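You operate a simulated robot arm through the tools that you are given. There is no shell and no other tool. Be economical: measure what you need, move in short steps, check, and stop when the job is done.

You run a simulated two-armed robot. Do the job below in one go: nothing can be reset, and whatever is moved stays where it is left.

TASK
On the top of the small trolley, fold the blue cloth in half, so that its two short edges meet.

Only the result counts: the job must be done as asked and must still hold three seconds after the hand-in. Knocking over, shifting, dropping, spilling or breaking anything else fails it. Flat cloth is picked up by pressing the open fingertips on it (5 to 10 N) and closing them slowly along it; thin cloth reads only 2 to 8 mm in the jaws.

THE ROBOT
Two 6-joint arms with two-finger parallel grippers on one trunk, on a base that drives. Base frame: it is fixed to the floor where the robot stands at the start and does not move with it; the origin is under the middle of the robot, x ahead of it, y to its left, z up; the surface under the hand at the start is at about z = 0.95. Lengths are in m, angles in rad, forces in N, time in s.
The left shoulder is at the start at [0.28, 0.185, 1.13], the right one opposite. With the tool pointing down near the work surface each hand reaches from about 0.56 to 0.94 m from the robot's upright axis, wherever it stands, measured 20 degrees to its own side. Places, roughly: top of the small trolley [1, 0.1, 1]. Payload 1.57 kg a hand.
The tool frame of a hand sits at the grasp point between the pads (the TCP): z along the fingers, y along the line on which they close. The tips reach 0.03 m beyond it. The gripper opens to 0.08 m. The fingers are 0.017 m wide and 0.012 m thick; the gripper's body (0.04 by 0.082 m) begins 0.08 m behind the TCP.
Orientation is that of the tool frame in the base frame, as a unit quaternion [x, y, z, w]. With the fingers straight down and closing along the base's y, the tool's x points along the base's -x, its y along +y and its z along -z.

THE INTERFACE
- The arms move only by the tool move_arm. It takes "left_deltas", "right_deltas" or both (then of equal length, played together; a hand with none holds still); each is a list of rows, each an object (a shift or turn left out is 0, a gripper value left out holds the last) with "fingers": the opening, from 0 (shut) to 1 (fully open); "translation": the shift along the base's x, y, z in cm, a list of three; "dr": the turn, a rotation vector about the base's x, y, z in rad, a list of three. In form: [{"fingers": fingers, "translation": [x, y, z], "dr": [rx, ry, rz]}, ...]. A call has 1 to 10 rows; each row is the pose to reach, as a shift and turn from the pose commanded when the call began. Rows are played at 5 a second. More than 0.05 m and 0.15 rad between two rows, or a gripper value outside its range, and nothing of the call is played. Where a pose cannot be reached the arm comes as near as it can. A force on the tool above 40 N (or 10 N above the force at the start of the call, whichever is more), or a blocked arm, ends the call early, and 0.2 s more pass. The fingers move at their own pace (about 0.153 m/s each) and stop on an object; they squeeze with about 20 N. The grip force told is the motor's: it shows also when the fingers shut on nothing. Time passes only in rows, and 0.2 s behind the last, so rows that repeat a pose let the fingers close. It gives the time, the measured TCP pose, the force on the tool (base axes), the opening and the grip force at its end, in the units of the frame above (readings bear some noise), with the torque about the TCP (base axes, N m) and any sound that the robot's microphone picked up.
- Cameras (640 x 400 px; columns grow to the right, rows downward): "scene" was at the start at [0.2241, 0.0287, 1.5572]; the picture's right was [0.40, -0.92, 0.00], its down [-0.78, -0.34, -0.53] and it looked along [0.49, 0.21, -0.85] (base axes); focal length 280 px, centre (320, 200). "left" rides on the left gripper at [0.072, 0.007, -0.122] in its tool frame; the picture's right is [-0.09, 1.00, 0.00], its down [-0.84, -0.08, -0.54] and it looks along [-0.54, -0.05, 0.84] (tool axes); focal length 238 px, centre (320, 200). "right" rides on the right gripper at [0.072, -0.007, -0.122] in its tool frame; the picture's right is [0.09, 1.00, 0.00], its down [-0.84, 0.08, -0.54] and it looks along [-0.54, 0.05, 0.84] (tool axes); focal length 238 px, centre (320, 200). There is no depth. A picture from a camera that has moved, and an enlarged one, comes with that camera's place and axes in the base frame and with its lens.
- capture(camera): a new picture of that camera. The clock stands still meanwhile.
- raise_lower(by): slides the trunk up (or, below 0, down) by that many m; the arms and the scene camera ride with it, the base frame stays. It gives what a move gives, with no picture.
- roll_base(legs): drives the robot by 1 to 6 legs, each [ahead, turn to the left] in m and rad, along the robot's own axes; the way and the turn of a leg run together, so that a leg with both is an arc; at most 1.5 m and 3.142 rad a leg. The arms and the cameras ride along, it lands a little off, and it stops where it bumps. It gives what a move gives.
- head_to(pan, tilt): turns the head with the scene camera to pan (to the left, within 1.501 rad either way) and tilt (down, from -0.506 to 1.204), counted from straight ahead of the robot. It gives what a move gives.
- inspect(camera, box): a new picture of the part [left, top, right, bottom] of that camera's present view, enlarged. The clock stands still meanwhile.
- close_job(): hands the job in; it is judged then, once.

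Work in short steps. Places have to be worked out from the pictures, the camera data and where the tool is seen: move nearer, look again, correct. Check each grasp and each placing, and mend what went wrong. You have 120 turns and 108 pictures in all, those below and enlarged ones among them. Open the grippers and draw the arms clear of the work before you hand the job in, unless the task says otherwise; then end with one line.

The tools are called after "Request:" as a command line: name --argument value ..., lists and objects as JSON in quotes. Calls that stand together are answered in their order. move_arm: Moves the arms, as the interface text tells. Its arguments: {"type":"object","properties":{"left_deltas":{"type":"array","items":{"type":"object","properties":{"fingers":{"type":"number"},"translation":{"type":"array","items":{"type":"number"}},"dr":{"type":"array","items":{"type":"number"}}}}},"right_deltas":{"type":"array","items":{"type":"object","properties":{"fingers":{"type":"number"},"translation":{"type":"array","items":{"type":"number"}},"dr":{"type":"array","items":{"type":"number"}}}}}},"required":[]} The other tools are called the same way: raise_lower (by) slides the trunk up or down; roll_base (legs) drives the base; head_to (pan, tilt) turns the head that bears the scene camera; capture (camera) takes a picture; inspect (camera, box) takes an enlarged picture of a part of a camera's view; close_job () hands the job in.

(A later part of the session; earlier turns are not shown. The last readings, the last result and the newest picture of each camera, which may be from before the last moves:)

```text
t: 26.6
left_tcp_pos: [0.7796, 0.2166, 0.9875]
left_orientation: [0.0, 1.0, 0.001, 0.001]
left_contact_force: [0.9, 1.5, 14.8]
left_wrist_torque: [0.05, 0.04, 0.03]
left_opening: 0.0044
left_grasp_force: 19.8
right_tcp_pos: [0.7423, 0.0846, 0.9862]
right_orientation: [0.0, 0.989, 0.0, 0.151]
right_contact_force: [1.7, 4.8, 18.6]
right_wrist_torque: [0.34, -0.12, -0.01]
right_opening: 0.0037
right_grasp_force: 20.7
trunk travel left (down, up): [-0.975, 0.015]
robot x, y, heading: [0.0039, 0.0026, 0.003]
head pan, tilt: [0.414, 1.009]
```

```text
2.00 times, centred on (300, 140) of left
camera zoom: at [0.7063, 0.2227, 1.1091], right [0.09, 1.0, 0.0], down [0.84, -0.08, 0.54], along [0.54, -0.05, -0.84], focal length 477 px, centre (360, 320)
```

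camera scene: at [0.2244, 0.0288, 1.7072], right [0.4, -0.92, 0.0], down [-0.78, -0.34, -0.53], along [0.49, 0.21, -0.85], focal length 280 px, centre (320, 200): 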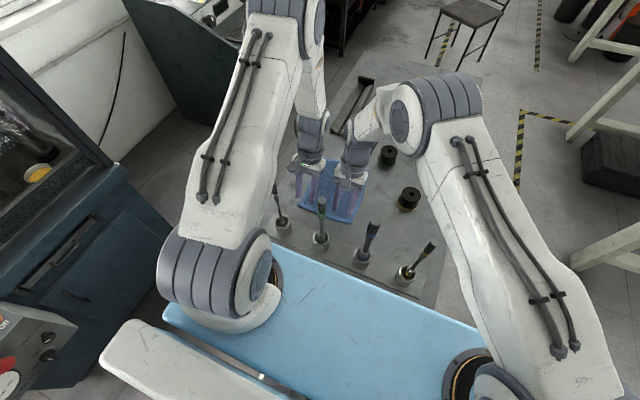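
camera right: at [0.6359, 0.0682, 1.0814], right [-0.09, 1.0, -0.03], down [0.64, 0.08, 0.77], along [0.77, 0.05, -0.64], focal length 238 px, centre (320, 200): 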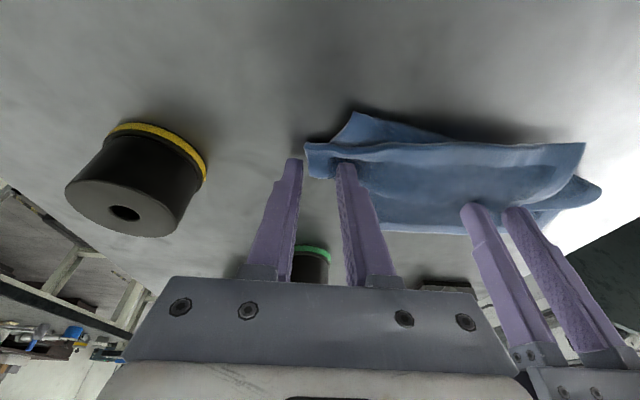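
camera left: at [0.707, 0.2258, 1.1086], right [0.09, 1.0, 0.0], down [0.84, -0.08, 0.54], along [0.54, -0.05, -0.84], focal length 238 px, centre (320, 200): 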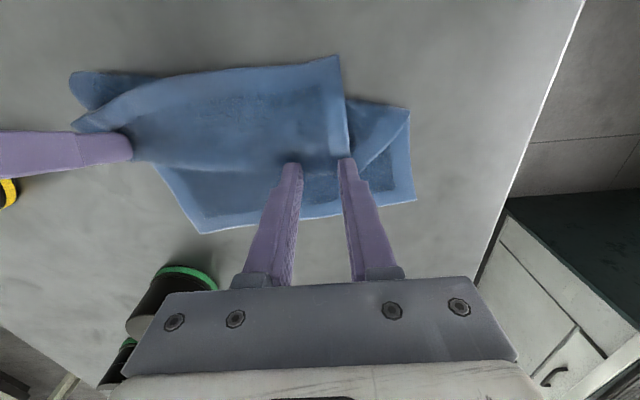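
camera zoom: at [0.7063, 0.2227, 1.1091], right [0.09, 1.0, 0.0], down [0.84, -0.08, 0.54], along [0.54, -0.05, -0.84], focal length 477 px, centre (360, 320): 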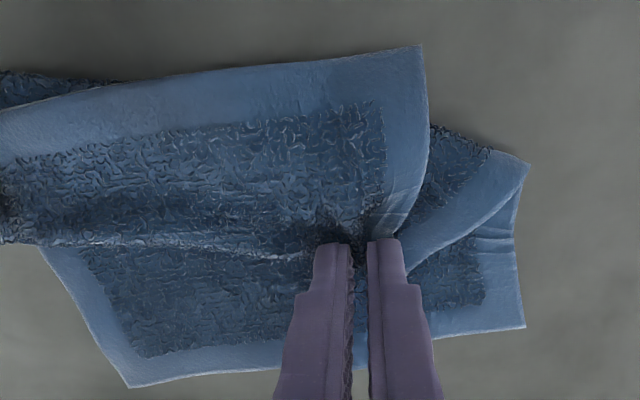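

The hem pattern shows the real situation. The near hem fell back to x≈0.71, with its left corner near (0.712,0.234), and the left hand is holding only a mid-cloth crest. The right does hold the near-right corner. I release the left and lift it.

Request:
move_arm --left_deltas '[{"fingers": 0.15}, {"fingers": 0.3}, {"fingers": 0.3, "translation": [0, 0, 2]}, {"translation": [0, 0, 6]}, {"translation": [-3, 0, 9]}, {"translation": [-7, -0.5, 10]}, {"translation": [-7, -0.5, 10]}]'

Request:
capture --camera "left"

Request:
inspect --camera "scene" --box '[270, 110, 430, 220]'

```text
t: 28.1
left_tcp_pos: [0.7085, 0.2095, 1.0873]
left_orientation: [0.0, 1.0, 0.002, 0.001]
left_contact_force: [0.9, 0.0, -0.5]
left_wrist_torque: [0.01, -0.02, -0.01]
left_opening: 0.0243
left_grasp_force: 0.2
right_tcp_pos: [0.7421, 0.0838, 0.9857]
right_orientation: [0.001, 0.989, 0.0, 0.151]
right_contact_force: [-1.8, 3.2, 24.1]
right_wrist_torque: [0.33, 0.04, 0.04]
right_opening: 0.0038
right_grasp_force: 20.1
trunk travel left (down, up): [-0.975, 0.015]
robot x, y, heading: [-0.0015, 0.0024, 0.002]
head pan, tilt: [0.414, 1.009]
```

```text
72 pictures are left
camera left: at [0.6368, 0.217, 1.2089], right [0.09, 1.0, 0.0], down [0.84, -0.08, 0.54], along [0.54, -0.05, -0.84], focal length 238 px, centre (320, 200)
```

left: 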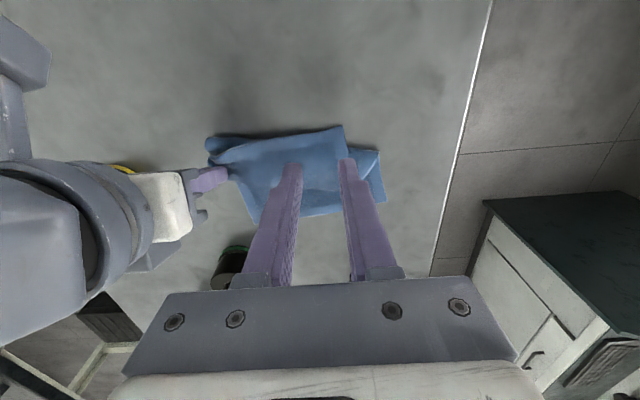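

```text
3.64 times, centred on (350, 165) of scene
camera zoom: at [0.2229, 0.0288, 1.7074], right [0.4, -0.92, 0.0], down [-0.78, -0.34, -0.53], along [0.49, 0.21, -0.85], focal length 1018 px, centre (211, 327)
```

zoom: 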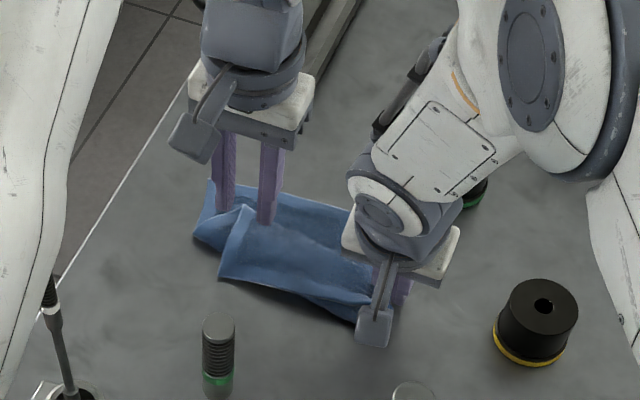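

The near-left corner is at about (0.709,0.234), lying on the table. I lower the left hand just inside the near hem there.

Request:
move_arm --left_deltas '[{"translation": [0.6, 0, -4]}, {"translation": [1.2, 0, -8]}, {"translation": [1.2, 0, -9.8]}, {"translation": [1.2, 0, -10.3]}, {"translation": [1.2, 0, -10.3]}]'

Request:
inspect --camera "left" --box '[160, 40, 440, 240]'

```text
t: 29.4
left_tcp_pos: [0.7206, 0.2097, 0.985]
left_orientation: [0.0, 1.0, 0.0, 0.002]
left_contact_force: [-4.6, 0.3, 26.4]
left_wrist_torque: [-0.36, -0.05, -0.07]
left_opening: 0.0239
left_grasp_force: 0.0
right_tcp_pos: [0.7407, 0.0841, 0.9855]
right_orientation: [0.0, 0.989, 0.0, 0.15]
right_contact_force: [3.7, 2.7, 15.8]
right_wrist_torque: [0.24, -0.11, -0.05]
right_opening: 0.004
right_grasp_force: 19.7
trunk travel left (down, up): [-0.975, 0.015]
robot x, y, heading: [0.002, -0.0001, -0.004]
head pan, tilt: [0.414, 1.009]
```

```text
2.00 times, centred on (300, 140) of left
camera zoom: at [0.6489, 0.217, 1.1065], right [0.09, 1.0, 0.0], down [0.83, -0.08, 0.55], along [0.54, -0.05, -0.84], focal length 477 px, centre (360, 320)
```

zoom: 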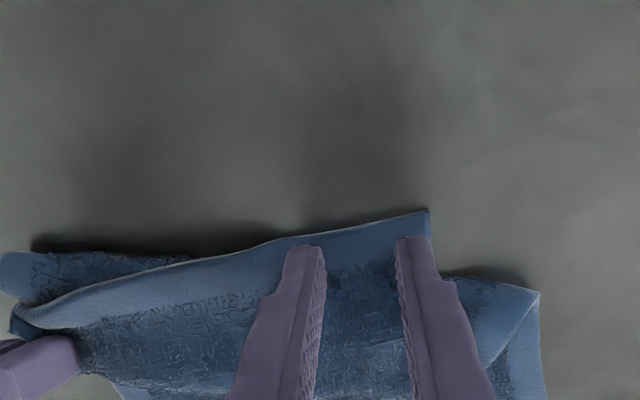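

The tips sit on the hem just inside the corner, but pressing 26 N. I ease up 1.5 mm and close slowly.

Request:
move_arm --left_deltas '[{"translation": [0, 0, 0.15], "fingers": 0.3}, {"translation": [0, 0, 0.15], "fingers": 0.26}, {"translation": [0, 0, 0.15], "fingers": 0.22}, {"translation": [0, 0, 0.15], "fingers": 0.18}, {"translation": [0, 0, 0.15], "fingers": 0.14}, {"translation": [0, 0, 0.15], "fingers": 0.1}, {"translation": [0, 0, 0.15], "fingers": 0.06}, {"translation": [0, 0, 0.15], "fingers": 0.02}, {"translation": [0, 0, 0.15], "fingers": 0}, {"translation": [0, 0, 0.15], "fingers": 0}]'

Request:
inspect --camera "left" --box '[160, 40, 440, 240]'

```text
t: 31.6
left_tcp_pos: [0.7192, 0.2108, 0.986]
left_orientation: [0.0, 1.0, 0.001, 0.0]
left_contact_force: [-0.4, -10.2, 15.1]
left_wrist_torque: [-0.39, -0.13, -0.05]
left_opening: 0.0039
left_grasp_force: 20.0
right_tcp_pos: [0.7394, 0.0832, 0.9851]
right_orientation: [-0.001, 0.989, 0.001, 0.151]
right_contact_force: [-0.9, 5.0, 19.6]
right_wrist_torque: [0.39, -0.02, 0.03]
right_opening: 0.0038
right_grasp_force: 20.2
trunk travel left (down, up): [-0.975, 0.015]
robot x, y, heading: [0.0012, 0.0025, -0.002]
head pan, tilt: [0.414, 1.009]
```

```text
2.00 times, centred on (300, 140) of left
camera zoom: at [0.6481, 0.2166, 1.1068], right [0.09, 1.0, 0.0], down [0.84, -0.08, 0.54], along [0.54, -0.05, -0.84], focal length 477 px, centre (360, 320)
```

zoom: 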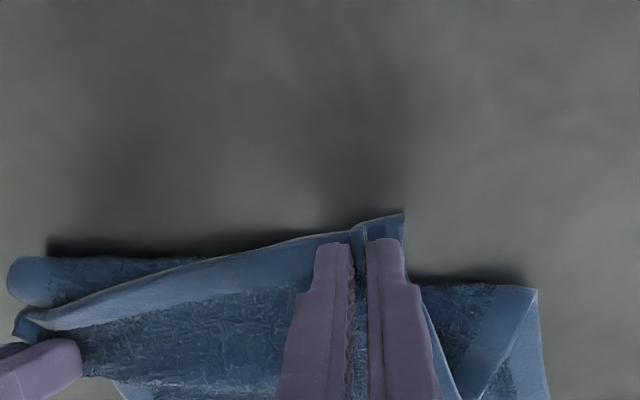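

Both hands hold the near hem. I lift both straight up, slightly together to ease the sideways pull, and look.

Request:
move_arm --left_deltas '[{"translation": [0, 0, 1.5]}, {"translation": [0, 0.3, 3]}, {"translation": [0.5, 0.6, 5]}, {"translation": [1, 1, 7]}, {"translation": [1, 1, 8]}, {"translation": [1, 1, 8]}]' --right_deltas '[{"translation": [0, 0.3, 1.5]}, {"translation": [0, 0.8, 3]}, {"translation": [0, 1.4, 5]}, {"translation": [0, 2, 7]}, {"translation": [0, 2.3, 8]}, {"translation": [0, 2.3, 8]}]'

Request:
inspect --camera "scene" --box '[270, 110, 430, 220]'

Request:
capture --camera "left"

Request:
capture --camera "right"

```text
t: 33.0
left_tcp_pos: [0.7311, 0.219, 1.0652]
left_orientation: [0.0, 1.0, 0.001, 0.0]
left_contact_force: [0.5, -0.8, -0.6]
left_wrist_torque: [-0.05, 0.0, 0.02]
left_opening: 0.0035
left_grasp_force: 20.1
right_tcp_pos: [0.741, 0.1069, 1.0631]
right_orientation: [-0.001, 0.989, 0.001, 0.15]
right_contact_force: [-0.7, -0.2, -0.4]
right_wrist_torque: [-0.01, 0.01, 0.0]
right_opening: 0.0037
right_grasp_force: 20.3
trunk travel left (down, up): [-0.975, 0.015]
robot x, y, heading: [-0.005, -0.0027, 0.003]
head pan, tilt: [0.414, 1.009]
```

```text
3.64 times, centred on (350, 165) of scene
camera zoom: at [0.2241, 0.0287, 1.7072], right [0.4, -0.92, 0.0], down [-0.78, -0.34, -0.53], along [0.49, 0.21, -0.85], focal length 1018 px, centre (211, 327)
```

zoom: 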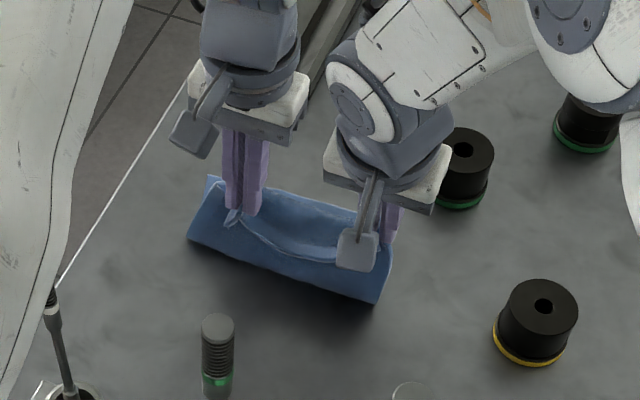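

```text
67 pictures are left
camera left: at [0.6589, 0.2272, 1.1864], right [0.09, 1.0, 0.0], down [0.84, -0.08, 0.54], along [0.54, -0.05, -0.84], focal length 238 px, centre (320, 200)
```

left: 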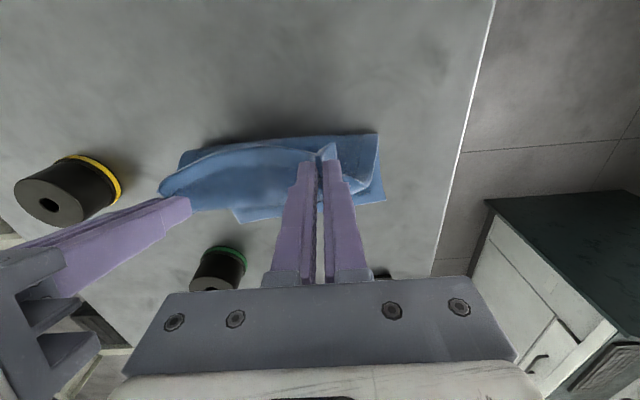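

```text
66 pictures are left
camera right: at [0.6362, 0.1, 1.1598], right [-0.09, 1.0, -0.03], down [0.64, 0.08, 0.76], along [0.76, 0.05, -0.64], focal length 238 px, centre (320, 200)
```

right: 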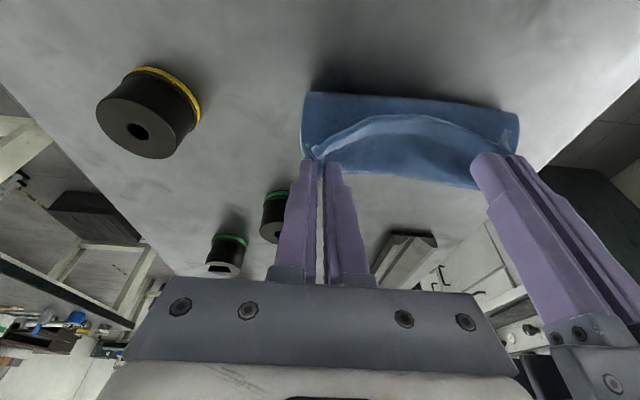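

The cloth untangled well: the hem is held at both ends and the far edge still lies at (0.836,0.109) to (0.818,0.29). I carry the hem over to it in a descending arc.

Request:
move_arm --left_deltas '[{"translation": [1.5, 0.8, 0.2]}, {"translation": [3, 1.6, 0]}, {"translation": [4.4, 2.4, -0.8]}, {"translation": [5.7, 3, -2]}, {"translation": [6.9, 3.5, -3.6]}, {"translation": [7.8, 4, -5.2]}, {"translation": [8.4, 4.1, -6.6]}, {"translation": [8.6, 4.1, -7.2]}, {"translation": [8.6, 4.1, -7.2]}]' --right_deltas '[{"translation": [1.4, 0.3, 0.2], "dr": [0, -0.03, 0]}, {"translation": [2.8, 0.6, 0], "dr": [0, -0.06, 0]}, {"translation": [4.2, 0.9, -0.8], "dr": [0, -0.09, 0]}, {"translation": [5.5, 1.2, -2], "dr": [0, -0.12, 0]}, {"translation": [6.6, 1.5, -3.6], "dr": [0, -0.15, 0]}, {"translation": [7.5, 1.8, -5.2], "dr": [0, -0.15, 0]}, {"translation": [8.0, 1.8, -6.4], "dr": [0, -0.15, 0]}, {"translation": [8.2, 1.8, -7], "dr": [0, -0.15, 0]}, {"translation": [8.2, 1.8, -7], "dr": [0, -0.15, 0]}]'

Request:
capture --camera "left"

Request:
capture --camera "right"

Request:
inspect --camera "scene" --box '[270, 110, 430, 220]'

```text
t: 35.0
left_tcp_pos: [0.8166, 0.2613, 0.9918]
left_orientation: [0.0, 1.0, 0.0, 0.0]
left_contact_force: [0.3, -12.8, 0.9]
left_wrist_torque: [-0.41, -0.01, -0.02]
left_opening: 0.0038
left_grasp_force: 20.3
right_tcp_pos: [0.8244, 0.1269, 0.9948]
right_orientation: [0.0, 0.975, 0.001, 0.223]
right_contact_force: [-2.0, 12.6, 0.2]
right_wrist_torque: [0.37, 0.06, 0.05]
right_opening: 0.0039
right_grasp_force: 19.8
trunk travel left (down, up): [-0.975, 0.015]
robot x, y, heading: [0.0039, 0.0038, -0.002]
head pan, tilt: [0.414, 1.009]
```

```text
65 pictures are left
camera left: at [0.7453, 0.2685, 1.1142], right [0.09, 1.0, 0.0], down [0.84, -0.08, 0.54], along [0.54, -0.05, -0.84], focal length 238 px, centre (320, 200)
```

left: 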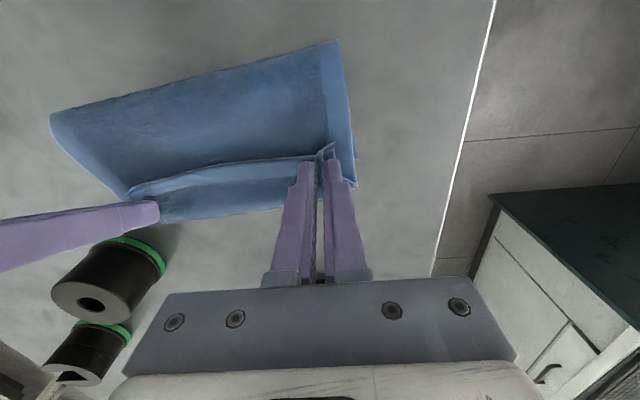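

```text
64 pictures are left
camera right: at [0.7052, 0.1188, 1.0736], right [-0.08, 1.0, -0.04], down [0.52, 0.08, 0.85], along [0.85, 0.05, -0.52], focal length 238 px, centre (320, 200)
```

right: 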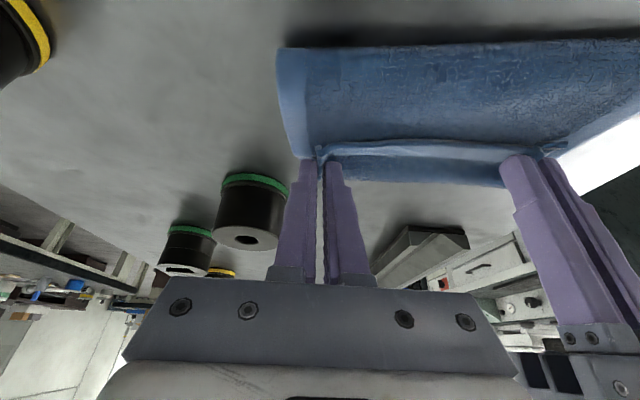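

```text
3.64 times, centred on (350, 165) of scene
camera zoom: at [0.224, 0.0287, 1.7072], right [0.4, -0.92, 0.0], down [-0.78, -0.34, -0.53], along [0.49, 0.21, -0.85], focal length 1018 px, centre (211, 327)
```

zoom: 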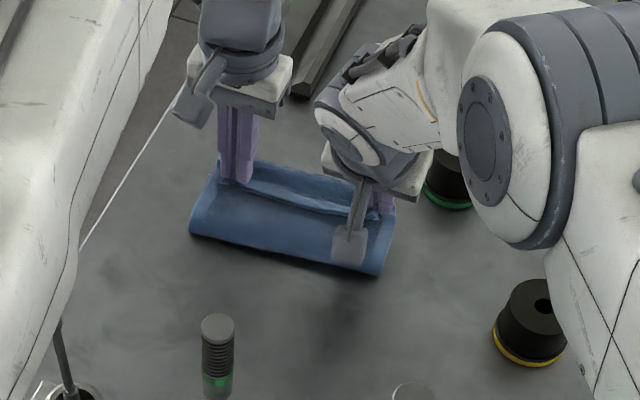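

The hem is almost on the far edge, but still about 2 cm short, with 12 N of sideways pull. I move both hands 2 cm farther, ease the spacing, and check.

Request:
move_arm --left_deltas '[{"translation": [0.4, -0.3, 0.2]}, {"translation": [1, -0.3, 0.3]}, {"translation": [1.5, -0.3, 0.2]}, {"translation": [2, -0.3, 0]}, {"translation": [2, -0.3, 0]}]' --right_deltas '[{"translation": [0.3, 0.2, 0.2], "dr": [0, -0.04, 0]}, {"translation": [0.7, 0.2, 0.3], "dr": [0, -0.08, 0]}, {"translation": [1.1, 0.2, 0.2], "dr": [0, -0.12, 0]}, {"translation": [1.5, 0.2, 0], "dr": [0, -0.15, 0]}, {"translation": [1.5, 0.2, -0.2], "dr": [0, -0.15, 0]}]'

Request:
inspect --camera "left" --box '[0, 20, 400, 240]'

Request:
inspect --camera "scene" --box '[290, 130, 390, 200]'

```text
t: 36.1
left_tcp_pos: [0.8367, 0.2573, 0.9928]
left_orientation: [0.0, 1.0, 0.002, 0.0]
left_contact_force: [-0.4, -4.7, 1.3]
left_wrist_torque: [-0.13, 0.0, -0.05]
left_opening: 0.0039
left_grasp_force: 20.0
right_tcp_pos: [0.8386, 0.1284, 0.9935]
right_orientation: [0.0, 0.955, 0.0, 0.297]
right_contact_force: [-0.7, 4.5, 0.2]
right_wrist_torque: [0.15, 0.03, 0.07]
right_opening: 0.0039
right_grasp_force: 20.3
trunk travel left (down, up): [-0.975, 0.015]
robot x, y, heading: [0.0028, -0.0018, -0.0]
head pan, tilt: [0.414, 1.009]
```

```text
1.60 times, centred on (200, 130) of left
camera zoom: at [0.7654, 0.2656, 1.1142], right [0.09, 1.0, 0.0], down [0.84, -0.08, 0.54], along [0.54, -0.05, -0.84], focal length 381 px, centre (512, 312)
```

zoom: 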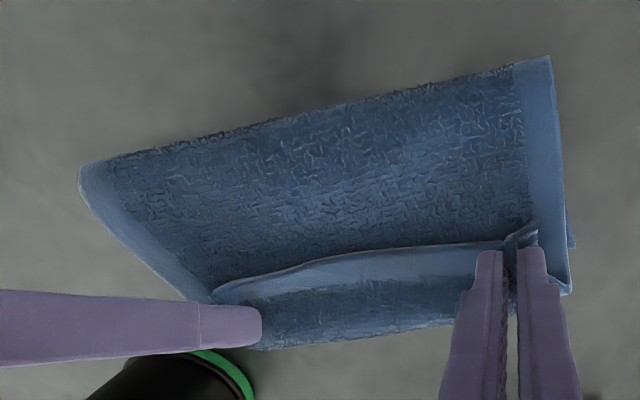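

```text
5.71 times, centred on (340, 165) of scene
camera zoom: at [0.2241, 0.0288, 1.7072], right [0.4, -0.92, 0.0], down [-0.78, -0.34, -0.53], along [0.49, 0.21, -0.85], focal length 1600 px, centre (206, 400)
```

zoom: 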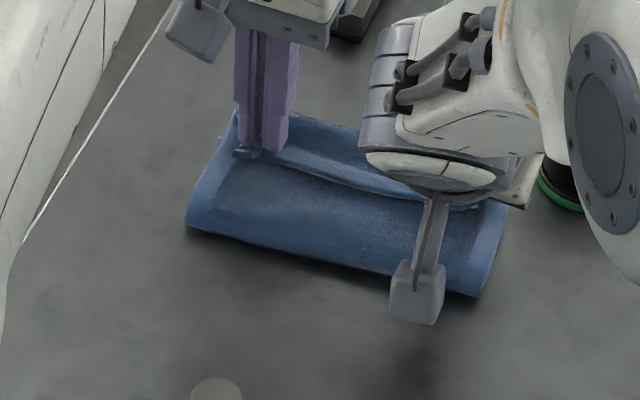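

The pictures show the sheet bulging 3–4 cm beyond the hands, so the hem is turned back on itself and the fold line crept forward. I'll undo this: lift back over and pull the hem toward the robot so the lower half lies flat again, then redo the arc taut.

Request:
move_arm --left_deltas '[{"translation": [-1, 0, 2.5]}, {"translation": [-2.5, 0, 5]}, {"translation": [-5, 0, 7.5]}, {"translation": [-8, 0, 9]}, {"translation": [-11, 0, 9.2]}, {"translation": [-13.5, 0, 8.5]}, {"translation": [-15.5, 0, 7.5]}, {"translation": [-17, 0, 6.5]}, {"translation": [-17, 0, 6.5]}]' --right_deltas '[{"translation": [-0.8, 0, 2.5], "dr": [0, 0.05, 0]}, {"translation": [-2.2, 0, 5], "dr": [0, 0.1, 0]}, {"translation": [-4.5, 0, 7.3], "dr": [0, 0.15, 0]}, {"translation": [-7.3, 0, 8.7], "dr": [0, 0.2, 0]}, {"translation": [-10.3, 0, 8.9], "dr": [0, 0.25, 0]}, {"translation": [-12.8, 0, 8.2], "dr": [0, 0.3, 0]}, {"translation": [-14.8, 0, 7.2], "dr": [0, 0.3, 0]}, {"translation": [-16.2, 0, 6.2], "dr": [0, 0.3, 0]}, {"translation": [-16.2, 0, 6.2], "dr": [0, 0.3, 0]}]'

Request:
capture --camera "left"

Request:
inspect --camera "scene" --box '[270, 130, 400, 220]'

```text
t: 38.1
left_tcp_pos: [0.6656, 0.2567, 1.0578]
left_orientation: [0.0, 1.0, 0.001, 0.001]
left_contact_force: [0.4, -4.2, -0.3]
left_wrist_torque: [-0.11, -0.01, -0.06]
left_opening: 0.0037
left_grasp_force: 19.8
right_tcp_pos: [0.6765, 0.1277, 1.0545]
right_orientation: [0.0, 0.989, 0.0, 0.149]
right_contact_force: [0.5, 3.7, -0.3]
right_wrist_torque: [0.14, 0.0, 0.0]
right_opening: 0.0036
right_grasp_force: 19.7
trunk travel left (down, up): [-0.975, 0.015]
robot x, y, heading: [-0.0022, -0.0008, -0.002]
head pan, tilt: [0.414, 1.009]
```

```text
60 pictures are left
camera left: at [0.5941, 0.2649, 1.1795], right [0.09, 1.0, 0.0], down [0.84, -0.08, 0.54], along [0.54, -0.05, -0.84], focal length 238 px, centre (320, 200)
```

left: 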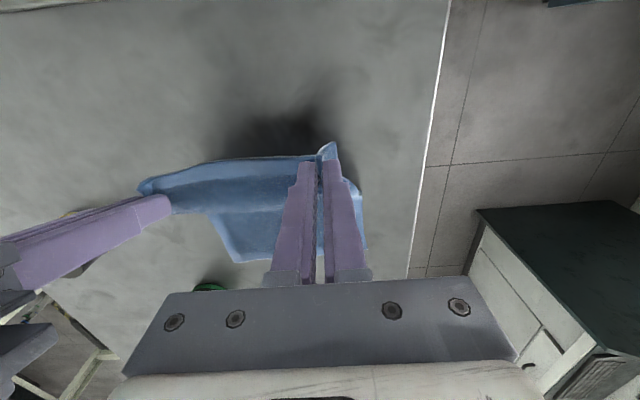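

```text
4.44 times, centred on (335, 175) of scene
camera zoom: at [0.2241, 0.0288, 1.7072], right [0.4, -0.92, 0.0], down [-0.78, -0.34, -0.53], along [0.49, 0.21, -0.85], focal length 1245 px, centre (253, 311)
```

zoom: 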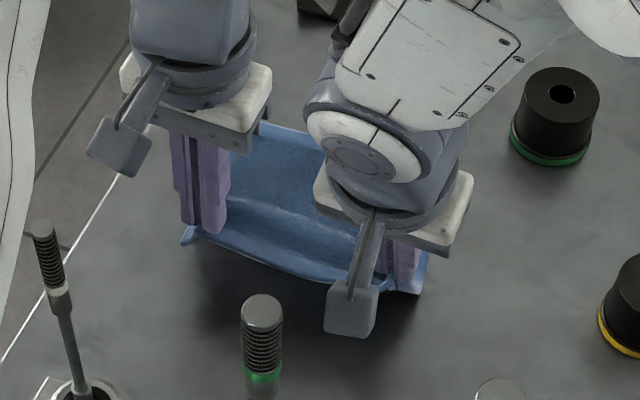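

The lower half lies flat again, with its far corners near (0.821,0.303) and (0.833,0.125). Now I redo the arc at full radius (about 10 cm around the fold line at x≈0.717) so the sheet stays taut, stopping partway to look.

Request:
move_arm --left_deltas '[{"translation": [1.4, 0, 1.2]}, {"translation": [2.9, 0.1, 2.05]}, {"translation": [5.5, 0.3, 2.15]}, {"translation": [8, 0.6, 1.6]}, {"translation": [10.3, 0.8, 0.4]}, {"translation": [12.3, 1, -1.4]}, {"translation": [13.4, 1.2, -3.1]}, {"translation": [13.4, 1.2, -3.1]}]' --right_deltas '[{"translation": [1, 0, 1.2]}, {"translation": [2.1, 0.1, 2.25]}, {"translation": [4.7, 0.3, 2.35], "dr": [0, -0.03, 0]}, {"translation": [7.1, 0.6, 1.8], "dr": [0, -0.06, 0]}, {"translation": [9.3, 0.8, 0.5], "dr": [0, -0.09, 0]}, {"translation": [11.2, 1, -1.3], "dr": [0, -0.12, 0]}, {"translation": [12.3, 1.2, -3.0], "dr": [0, -0.15, 0]}, {"translation": [12.3, 1.2, -3.0], "dr": [0, -0.15, 0]}]'

Request:
capture --camera "left"

Request:
inspect --camera "right" --box '[240, 40, 640, 240]'

```text
t: 40.0
left_tcp_pos: [0.7999, 0.27, 1.0269]
left_orientation: [0.0, 1.0, 0.001, -0.001]
left_contact_force: [-1.3, -4.6, 0.4]
left_wrist_torque: [-0.13, 0.03, -0.03]
left_opening: 0.0039
left_grasp_force: 20.4
right_tcp_pos: [0.8007, 0.1387, 1.0242]
right_orientation: [-0.001, 0.975, 0.0, 0.223]
right_contact_force: [0.1, 5.1, 0.7]
right_wrist_torque: [0.16, 0.02, 0.04]
right_opening: 0.0036
right_grasp_force: 20.0
trunk travel left (down, up): [-0.975, 0.015]
robot x, y, heading: [0.0021, 0.0004, 0.003]
head pan, tilt: [0.414, 1.009]
```

```text
58 pictures are left
camera left: at [0.7293, 0.2778, 1.1483], right [0.09, 1.0, 0.0], down [0.84, -0.08, 0.54], along [0.54, -0.05, -0.84], focal length 238 px, centre (320, 200)
```

left: 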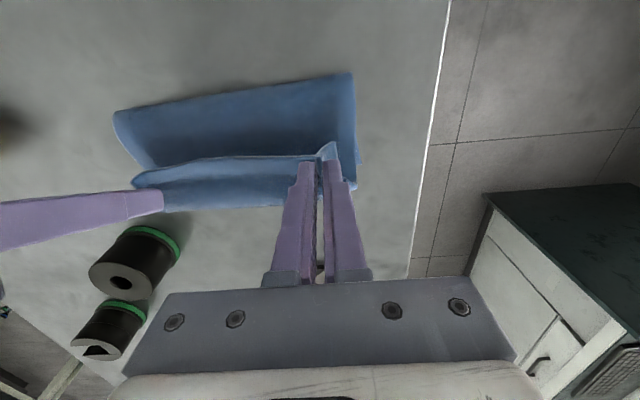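

```text
1.60 times, centred on (440, 140) of right
camera zoom: at [0.6823, 0.1322, 1.1031], right [-0.08, 1.0, -0.04], down [0.52, 0.08, 0.85], along [0.85, 0.05, -0.52], focal length 381 px, centre (128, 296)
```

zoom: 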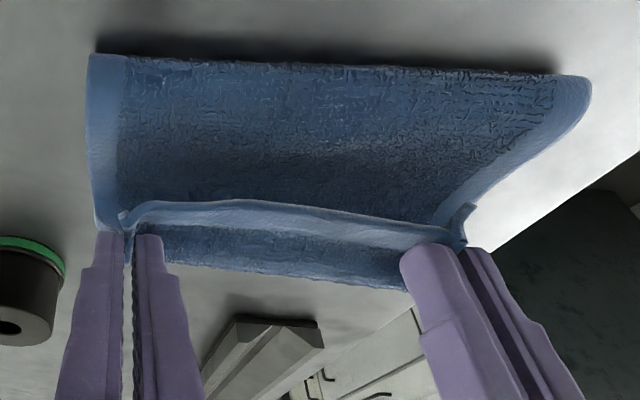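

Stiff cloth combined with a sideways pinch makes the sheet bulge past the hands again. Better is to lay the hem back flat and re-grip it with the fingers closing along x, so the sheet hangs from the tips. I lay it back now, tilting the wrists away from the tools.

Request:
move_arm --left_deltas '[{"translation": [-1.5, 0, 2.5], "dr": [0, 0.03, 0]}, {"translation": [-4, -0.2, 4], "dr": [0, 0.06, 0]}, {"translation": [-7, -0.4, 5], "dr": [0, 0.1, 0]}, {"translation": [-10, -0.6, 4.8], "dr": [0, 0.15, 0]}, {"translation": [-12.5, -0.8, 3.8], "dr": [0, 0.2, 0]}, {"translation": [-14.5, -1, 2], "dr": [0, 0.25, 0]}, {"translation": [-16.2, -1, -0.5], "dr": [0, 0.3, 0]}, {"translation": [-17.3, -1, -2.7], "dr": [0, 0.3, 0]}, {"translation": [-17.7, -1, -3.7], "dr": [0, 0.3, 0]}]' --right_deltas '[{"translation": [-1.5, 0, 2.5], "dr": [0, 0.09, 0]}, {"translation": [-4, -0.2, 4], "dr": [0, 0.18, 0]}, {"translation": [-7, -0.4, 5], "dr": [0, 0.28, 0]}, {"translation": [-10, -0.6, 4.8], "dr": [0, 0.38, 0]}, {"translation": [-12.3, -0.8, 3.8], "dr": [0, 0.48, 0]}, {"translation": [-14.2, -1, 2], "dr": [0, 0.58, 0]}, {"translation": [-15.6, -1.2, -0.5], "dr": [0, 0.68, 0]}, {"translation": [-16.5, -1.4, -2.5], "dr": [0, 0.75, 0]}, {"translation": [-16.9, -1.4, -3.4], "dr": [0, 0.75, 0]}]'

Request:
capture --camera "left"

Request:
capture --camera "right"

```text
t: 42.0
left_tcp_pos: [0.6239, 0.2604, 0.9901]
left_orientation: [0.0, 0.989, 0.001, -0.149]
left_contact_force: [-0.7, -8.6, -0.3]
left_wrist_torque: [-0.27, 0.01, 0.03]
left_opening: 0.0037
left_grasp_force: 20.1
right_tcp_pos: [0.6297, 0.1267, 0.9911]
right_orientation: [0.0, 0.989, 0.001, -0.15]
right_contact_force: [0.2, 8.2, 0.1]
right_wrist_torque: [0.26, -0.04, -0.18]
right_opening: 0.0037
right_grasp_force: 19.8
trunk travel left (down, up): [-0.975, 0.015]
robot x, y, heading: [0.0019, 0.0015, 0.007]
head pan, tilt: [0.414, 1.009]
```

```text
56 pictures are left
camera left: at [0.5913, 0.2674, 1.1273], right [0.09, 1.0, -0.03], down [0.96, -0.08, 0.27], along [0.27, -0.05, -0.96], focal length 238 px, centre (320, 200)
```

left: 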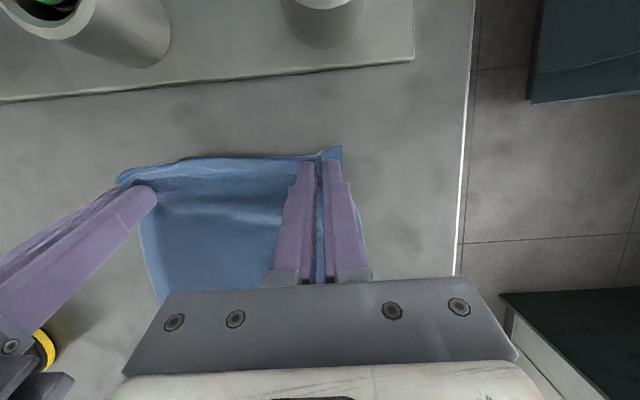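

```text
55 pictures are left
camera right: at [0.5968, 0.119, 1.1286], right [-0.09, 1.0, 0.03], down [0.96, 0.08, 0.27], along [0.27, 0.05, -0.96], focal length 238 px, centre (320, 200)
```

right: 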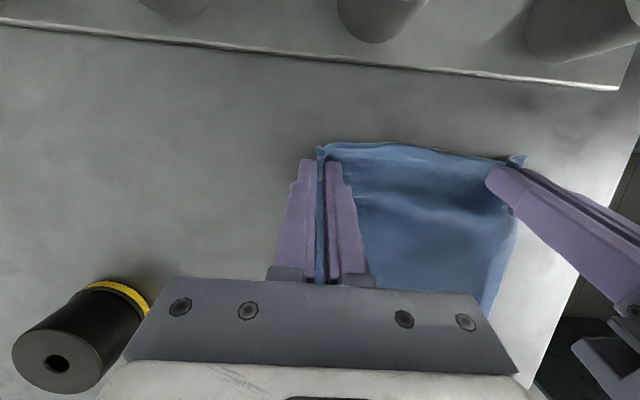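

Nearly flat. I pull 1 cm more toward the robot, set down, release, and lift both hands clear.

Request:
move_arm --left_deltas '[{"translation": [-1, 0, 0]}, {"translation": [-1.2, 0, -0.5]}, {"translation": [-1.2, 0, -0.5], "fingers": 0.15}, {"translation": [-1.2, 0, -0.5], "fingers": 0.3}, {"translation": [-1.2, 0, 2], "fingers": 0.3}, {"translation": [-0.5, 0.5, 6]}, {"translation": [1, 1, 10]}, {"translation": [3, 2, 13]}]' --right_deltas '[{"translation": [-1, 0, 0]}, {"translation": [-1.2, 0, -0.5]}, {"translation": [-1.2, 0, -0.5], "fingers": 0.15}, {"translation": [-1.2, 0, -0.5], "fingers": 0.3}, {"translation": [-1.2, 0, 2], "fingers": 0.3}, {"translation": [-0.5, -0.5, 6]}, {"translation": [1, -1, 10]}, {"translation": [3, -2, 13]}]'

Request:
capture --camera "left"

Request:
inspect --camera "scene" --box '[270, 130, 400, 220]'

```text
t: 43.8
left_tcp_pos: [0.654, 0.2822, 1.119]
left_orientation: [0.0, 0.989, 0.001, -0.149]
left_contact_force: [0.0, 0.2, -0.6]
left_wrist_torque: [0.02, -0.02, 0.02]
left_opening: 0.0241
left_grasp_force: 0.1
right_tcp_pos: [0.6599, 0.1055, 1.121]
right_orientation: [0.0, 0.989, -0.001, -0.149]
right_contact_force: [0.5, -0.4, -0.6]
right_wrist_torque: [0.0, 0.03, -0.02]
right_opening: 0.0238
right_grasp_force: 0.0
trunk travel left (down, up): [-0.975, 0.015]
robot x, y, heading: [-0.0007, 0.0024, -0.0]
head pan, tilt: [0.414, 1.009]
```

```text
54 pictures are left
camera left: at [0.6218, 0.2887, 1.2572], right [0.09, 1.0, -0.03], down [0.96, -0.08, 0.27], along [0.27, -0.05, -0.96], focal length 238 px, centre (320, 200)
```

left: 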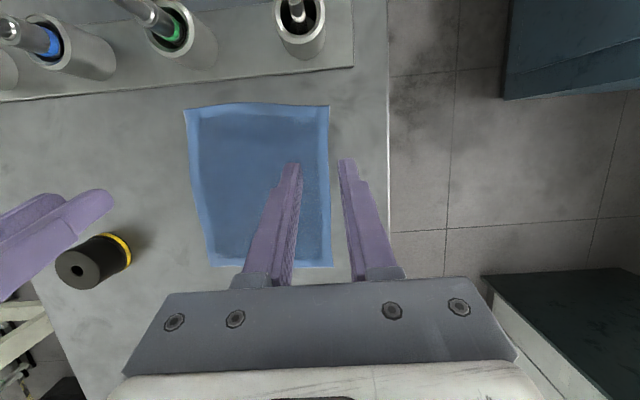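

```text
4.44 times, centred on (335, 175) of scene
camera zoom: at [0.224, 0.0287, 1.7071], right [0.4, -0.92, 0.0], down [-0.78, -0.34, -0.53], along [0.49, 0.21, -0.85], focal length 1245 px, centre (253, 311)
```

zoom: 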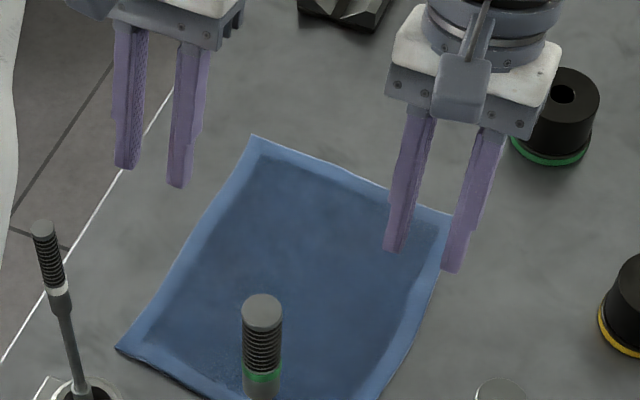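

The cloth is flat again, a clean restart. Before choosing the grip I check whether the base could move closer, looking down at the gap between robot and trolley.

Request:
head_to --pan 0.2 --tilt 1.2

Request:
capture --camera "scene"

```text
t: 44.5
left_tcp_pos: [0.6537, 0.2823, 1.1188]
left_orientation: [0.0, 0.989, 0.001, -0.15]
left_contact_force: [0.1, -0.2, 0.8]
left_wrist_torque: [-0.02, -0.02, 0.04]
left_opening: 0.0239
left_grasp_force: 0.0
right_tcp_pos: [0.659, 0.1057, 1.1215]
right_orientation: [0.0, 0.989, -0.001, -0.15]
right_contact_force: [-0.1, -0.8, -0.1]
right_wrist_torque: [0.0, 0.04, 0.0]
right_opening: 0.0242
right_grasp_force: 0.0
trunk travel left (down, up): [-0.975, 0.015]
robot x, y, heading: [0.0029, -0.0035, 0.001]
head pan, tilt: [0.201, 1.201]
```

```text
52 pictures are left
camera scene: at [0.2157, 0.0123, 1.6953], right [0.2, -0.98, 0.0], down [-0.91, -0.19, -0.36], along [0.36, 0.07, -0.93], focal length 280 px, centre (320, 200)
```

scene: 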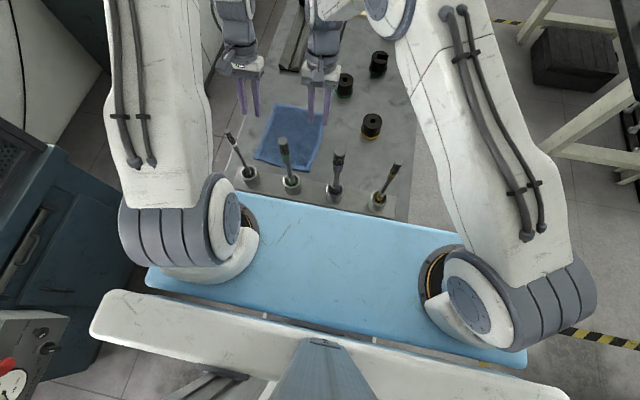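

The cloth now spans x≈0.585–0.805 and y≈0.11–0.29. I'll fold with the left hand alone, gripping mid-hem with the fingers closing along x. First I untilt and raise the left, and move the right away.

Request:
move_arm --left_deltas '[{"translation": [1, -1.5, 2.5], "dr": [0, -0.1, 0]}, {"translation": [2, -3, 5], "dr": [0, -0.2, 0]}, {"translation": [3, -5, 8], "dr": [0, -0.3, 0]}, {"translation": [3, -7, 8], "dr": [0, -0.3, 0]}]' --right_deltas '[{"translation": [0, -4, 3], "dr": [0, -0.1, 0]}, {"translation": [0, -8, 6], "dr": [0, -0.2, 0]}, {"translation": [0, -12, 9], "dr": [0, -0.3, 0]}, {"translation": [0, -16.5, 10], "dr": [0, -0.3, 0]}]'

Request:
move_arm --left_deltas '[{"dr": [0, 0, -0.15]}, {"dr": [0, 0, -0.3]}, {"dr": [0, 0, -0.45]}, {"dr": [0, 0, -0.6]}, {"dr": [0, 0, -0.75]}, {"dr": [0, 0, -0.9]}, {"dr": [0, 0, -1.05]}, {"dr": [0, 0, -1.2]}, {"dr": [0, 0, -1.35]}, {"dr": [0, 0, -1.5]}]'

```text
t: 45.5
left_tcp_pos: [0.6836, 0.211, 1.1987]
left_orientation: [0.0, 1.0, 0.002, 0.001]
left_contact_force: [-0.3, -0.1, 0.1]
left_wrist_torque: [0.0, -0.01, 0.04]
left_opening: 0.0242
left_grasp_force: 0.0
right_tcp_pos: [0.6592, -0.0604, 1.22]
right_orientation: [-0.001, 1.0, 0.0, -0.001]
right_contact_force: [-0.5, 0.3, -0.1]
right_wrist_torque: [0.01, -0.01, 0.0]
right_opening: 0.0238
right_grasp_force: 0.0
trunk travel left (down, up): [-0.975, 0.015]
robot x, y, heading: [0.0004, 0.0001, 0.003]
head pan, tilt: [0.201, 1.201]
```

```text
t: 47.7
left_tcp_pos: [0.6826, 0.2103, 1.2]
left_orientation: [0.682, 0.731, 0.0, 0.001]
left_contact_force: [0.0, 0.2, -0.2]
left_wrist_torque: [0.02, -0.01, -0.01]
left_opening: 0.0241
left_grasp_force: 0.0
right_tcp_pos: [0.6611, -0.0593, 1.2209]
right_orientation: [0.0, 1.0, -0.001, 0.0]
right_contact_force: [0.3, 0.1, -0.6]
right_wrist_torque: [0.04, 0.0, -0.01]
right_opening: 0.0243
right_grasp_force: 0.1
trunk travel left (down, up): [-0.975, 0.015]
robot x, y, heading: [0.0005, -0.0001, -0.002]
head pan, tilt: [0.201, 1.201]
```

Yaw is done. I descend over the near hem's middle, keeping 4 cm above it, and check.

Request:
move_arm --left_deltas '[{"translation": [-1, 0, -3], "dr": [0, 0, -0.05]}, {"translation": [-2.5, -0.2, -6], "dr": [0, 0, -0.13]}, {"translation": [-4, -0.4, -9], "dr": [0, 0, -0.13]}, {"translation": [-5.5, -0.5, -12], "dr": [0, 0, -0.13]}, {"translation": [-7, -0.5, -15], "dr": [0, 0, -0.13]}, {"translation": [-7.8, -0.5, -17], "dr": [0, 0, -0.13], "fingers": 0.25}]'

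Request:
capture --camera "left"

Request:
inspect --camera "scene" --box '[200, 50, 400, 220]'

```text
t: 49.1
left_tcp_pos: [0.6049, 0.2058, 1.0293]
left_orientation: [0.728, 0.686, 0.001, 0.0]
left_contact_force: [-0.3, 0.3, 0.1]
left_wrist_torque: [-0.03, 0.0, -0.01]
left_opening: 0.0201
left_grasp_force: 0.0
right_tcp_pos: [0.6601, -0.0588, 1.2205]
right_orientation: [0.0, 1.0, 0.0, 0.001]
right_contact_force: [0.5, 0.4, -0.2]
right_wrist_torque: [-0.03, 0.0, -0.01]
right_opening: 0.0239
right_grasp_force: 0.1
trunk travel left (down, up): [-0.975, 0.015]
robot x, y, heading: [0.002, 0.0011, 0.001]
head pan, tilt: [0.201, 1.201]
```

```text
51 pictures are left
camera left: at [0.6166, 0.277, 1.1513], right [0.99, -0.15, 0.0], down [-0.13, -0.83, 0.54], along [-0.08, -0.54, -0.84], focal length 238 px, centre (320, 200)
```

left: 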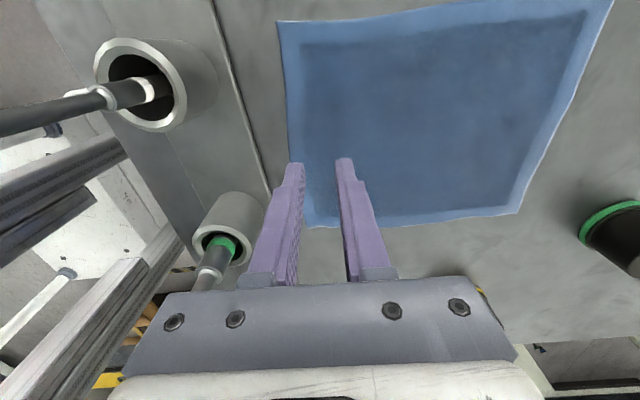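

```text
2.35 times, centred on (300, 135) of scene
camera zoom: at [0.2157, 0.0122, 1.6953], right [0.2, -0.98, 0.0], down [-0.91, -0.19, -0.36], along [0.35, 0.07, -0.93], focal length 659 px, centre (367, 353)
```

zoom: 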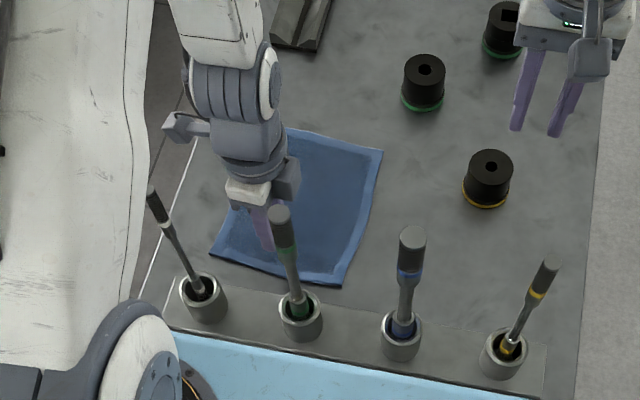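

The fingers straddle the hem zone well, with the outer finger flush with the edge at x≈0.584. I press down.

Request:
move_arm --left_deltas '[{"translation": [0, 0, -2.5]}, {"translation": [0, 0, -4]}, {"translation": [0, 0, -4.6]}, {"translation": [0, 0, -4.75]}, {"translation": [0, 0, -4.75]}]'

```text
t: 50.3
left_tcp_pos: [0.6069, 0.2061, 0.9816]
left_orientation: [0.728, 0.686, 0.001, 0.001]
left_contact_force: [-0.8, 1.1, 20.3]
left_wrist_torque: [0.03, 0.12, 0.01]
left_opening: 0.0202
left_grasp_force: 0.0
right_tcp_pos: [0.6613, -0.059, 1.2212]
right_orientation: [0.0, 1.0, 0.0, -0.001]
right_contact_force: [-0.1, 0.5, 0.1]
right_wrist_torque: [0.0, -0.01, -0.02]
right_opening: 0.0238
right_grasp_force: 0.1
trunk travel left (down, up): [-0.975, 0.015]
robot x, y, heading: [0.0041, -0.0028, 0.001]
head pan, tilt: [0.201, 1.201]
```

Contact at 20 N is too firm. I ease up about 1 mm, then close slowly.

Request:
move_arm --left_deltas '[{"translation": [0, 0, 0.12]}, {"translation": [0, 0, 0.12], "fingers": 0.21}, {"translation": [0, 0, 0.12], "fingers": 0.17}, {"translation": [0, 0, 0.12], "fingers": 0.13}, {"translation": [0, 0, 0.12], "fingers": 0.09}, {"translation": [0, 0, 0.12], "fingers": 0.06}, {"translation": [0, 0, 0.12], "fingers": 0.03}, {"translation": [0, 0, 0.12], "fingers": 0}, {"translation": [0, 0, 0.12], "fingers": 0}]'

Request:
inspect --camera "left" --box '[220, 80, 420, 240]'

```text
t: 52.3
left_tcp_pos: [0.604, 0.2068, 0.9839]
left_orientation: [0.728, 0.685, 0.0, 0.001]
left_contact_force: [0.1, 0.3, 8.9]
left_wrist_torque: [0.02, 0.03, 0.01]
left_opening: 0.0037
left_grasp_force: 20.1
right_tcp_pos: [0.6598, -0.0604, 1.2217]
right_orientation: [0.0, 1.0, 0.0, 0.0]
right_contact_force: [0.1, 0.0, 0.2]
right_wrist_torque: [-0.01, 0.01, 0.01]
right_opening: 0.0242
right_grasp_force: 0.0
trunk travel left (down, up): [-0.975, 0.015]
robot x, y, heading: [-0.0013, 0.0004, 0.003]
head pan, tilt: [0.201, 1.201]
```

```text
2.50 times, centred on (320, 160) of left
camera zoom: at [0.6163, 0.2775, 1.1051], right [0.99, -0.15, 0.0], down [-0.13, -0.83, 0.54], along [-0.08, -0.54, -0.84], focal length 596 px, centre (320, 300)
```

zoom: 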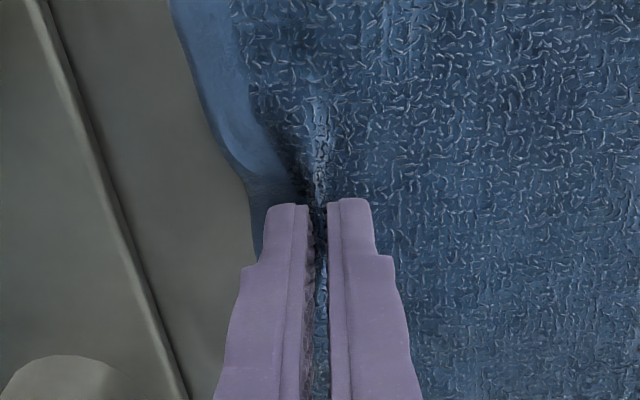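

Mid-hem is gripped at 3.7 mm. I run the arc with increasing tilt, up to 60° before touchdown, then look.

Request:
move_arm --left_deltas '[{"translation": [0.1, 0, 1.3]}, {"translation": [0.5, 0, 3.1]}, {"translation": [2.1, -0.1, 5.8]}, {"translation": [4.6, -0.2, 7.8], "dr": [0, 0.05, 0]}, {"translation": [7.75, -0.3, 8.85], "dr": [0, 0.1, 0]}, {"translation": [11.05, -0.5, 8.8], "dr": [0, 0.17, 0]}, {"translation": [14.2, -0.6, 7.7], "dr": [0, 0.25, 0]}, {"translation": [14.2, -0.6, 7.7], "dr": [0, 0.25, 0]}]'

Request:
capture --camera "left"

Request:
inspect --camera "scene" --box '[200, 50, 400, 220]'

Request:
capture --camera "right"

```text
t: 54.1
left_tcp_pos: [0.7485, 0.1998, 1.0586]
left_orientation: [0.722, 0.681, -0.09, -0.086]
left_contact_force: [-0.5, -0.2, -0.7]
left_wrist_torque: [0.01, -0.05, 0.0]
left_opening: 0.0035
left_grasp_force: 19.9
right_tcp_pos: [0.661, -0.0582, 1.2206]
right_orientation: [0.0, 1.0, 0.0, 0.0]
right_contact_force: [0.4, 0.1, 0.1]
right_wrist_torque: [0.02, 0.01, -0.03]
right_opening: 0.0239
right_grasp_force: 0.1
trunk travel left (down, up): [-0.975, 0.015]
robot x, y, heading: [0.0027, 0.0003, 0.003]
head pan, tilt: [0.201, 1.201]
```

```text
48 pictures are left
camera left: at [0.79, 0.271, 1.1744], right [0.96, -0.15, -0.24], down [0.01, -0.83, 0.56], along [-0.29, -0.54, -0.79], focal length 238 px, centre (320, 200)
```

left: 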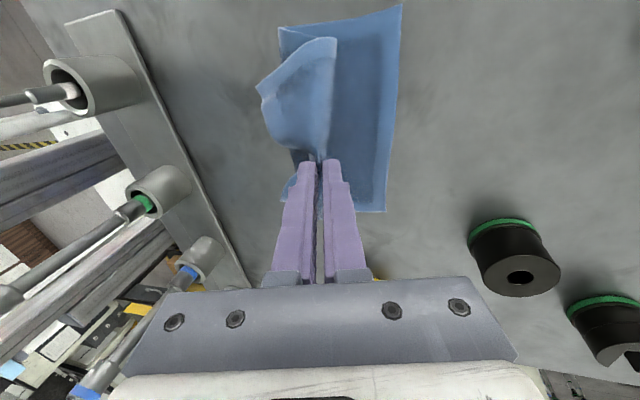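

```text
2.35 times, centred on (300, 135) of scene
camera zoom: at [0.216, 0.0122, 1.6952], right [0.2, -0.98, 0.0], down [-0.91, -0.19, -0.36], along [0.35, 0.07, -0.93], focal length 659 px, centre (367, 353)
```

zoom: 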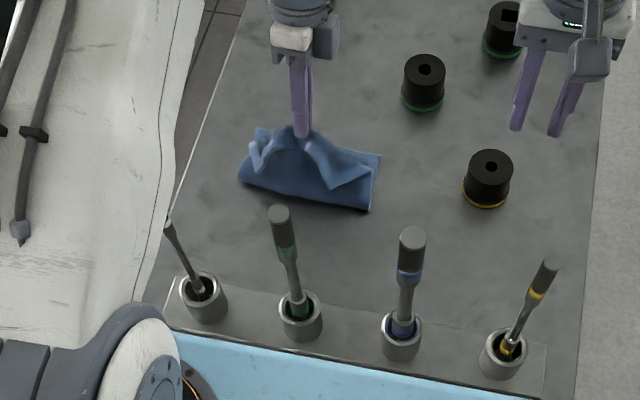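

```text
46 pictures are left
camera right: at [0.5877, -0.0662, 1.3424], right [-0.09, 1.0, 0.0], down [0.84, 0.08, 0.54], along [0.54, 0.05, -0.84], focal length 238 px, centre (320, 200)
```

right: 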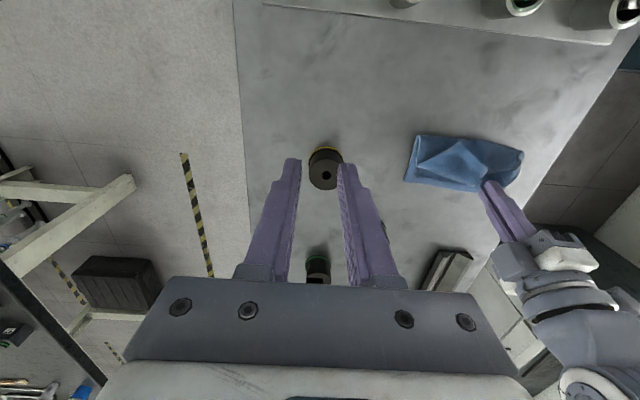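

The corners droop with a single grip, but the middle follows the arc well. I lay the middle on the far edge and release it there, then will flip each corner out separately.

Request:
move_arm --left_deltas '[{"translation": [1.4, -0.1, -0.8], "dr": [0, 0.03, 0]}, {"translation": [2.7, -0.2, -1.9], "dr": [0, 0.06, 0]}, {"translation": [4.3, -0.3, -3.8], "dr": [0, 0.1, 0]}, {"translation": [5.3, -0.3, -5.4], "dr": [0, 0.13, 0]}, {"translation": [5.8, -0.3, -6.6], "dr": [0, 0.15, 0]}, {"translation": [5.8, -0.3, -6.6], "dr": [0, 0.15, 0]}]'

Request:
capture --camera "left"

Request:
inspect --camera "scene" --box '[240, 70, 360, 160]'

```text
t: 55.5
left_tcp_pos: [0.7922, 0.1955, 0.9982]
left_orientation: [0.713, 0.673, -0.144, -0.136]
left_contact_force: [-0.1, 0.1, -0.4]
left_wrist_torque: [0.03, -0.08, 0.0]
left_opening: 0.0035
left_grasp_force: 20.3
left hand out of reach, approached as far as the arm can: row 5, 6
right_tcp_pos: [0.6602, -0.0588, 1.2202]
right_orientation: [-0.001, 1.0, 0.0, 0.0]
right_contact_force: [-0.1, 0.1, 0.8]
right_wrist_torque: [-0.01, -0.02, 0.03]
right_opening: 0.024
right_grasp_force: 0.0
trunk travel left (down, up): [-0.975, 0.015]
robot x, y, heading: [0.0022, -0.0029, 0.0]
head pan, tilt: [0.201, 1.201]
```

```text
45 pictures are left
camera left: at [0.8495, 0.2683, 1.1066], right [0.91, -0.15, -0.38], down [0.09, -0.83, 0.55], along [-0.4, -0.54, -0.74], focal length 238 px, centre (320, 200)
```

left: 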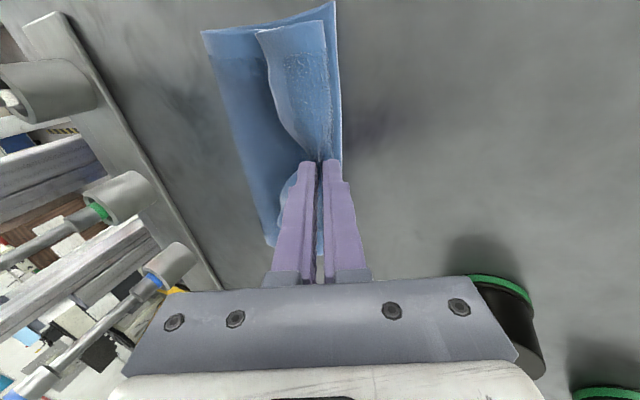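

```text
4.44 times, centred on (300, 115) of scene
camera zoom: at [0.2155, 0.0121, 1.6953], right [0.2, -0.98, 0.0], down [-0.91, -0.19, -0.36], along [0.36, 0.07, -0.93], focal length 1245 px, centre (409, 578)
```

zoom: 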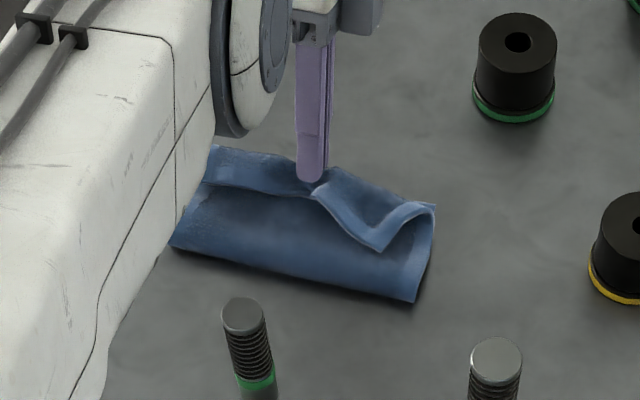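

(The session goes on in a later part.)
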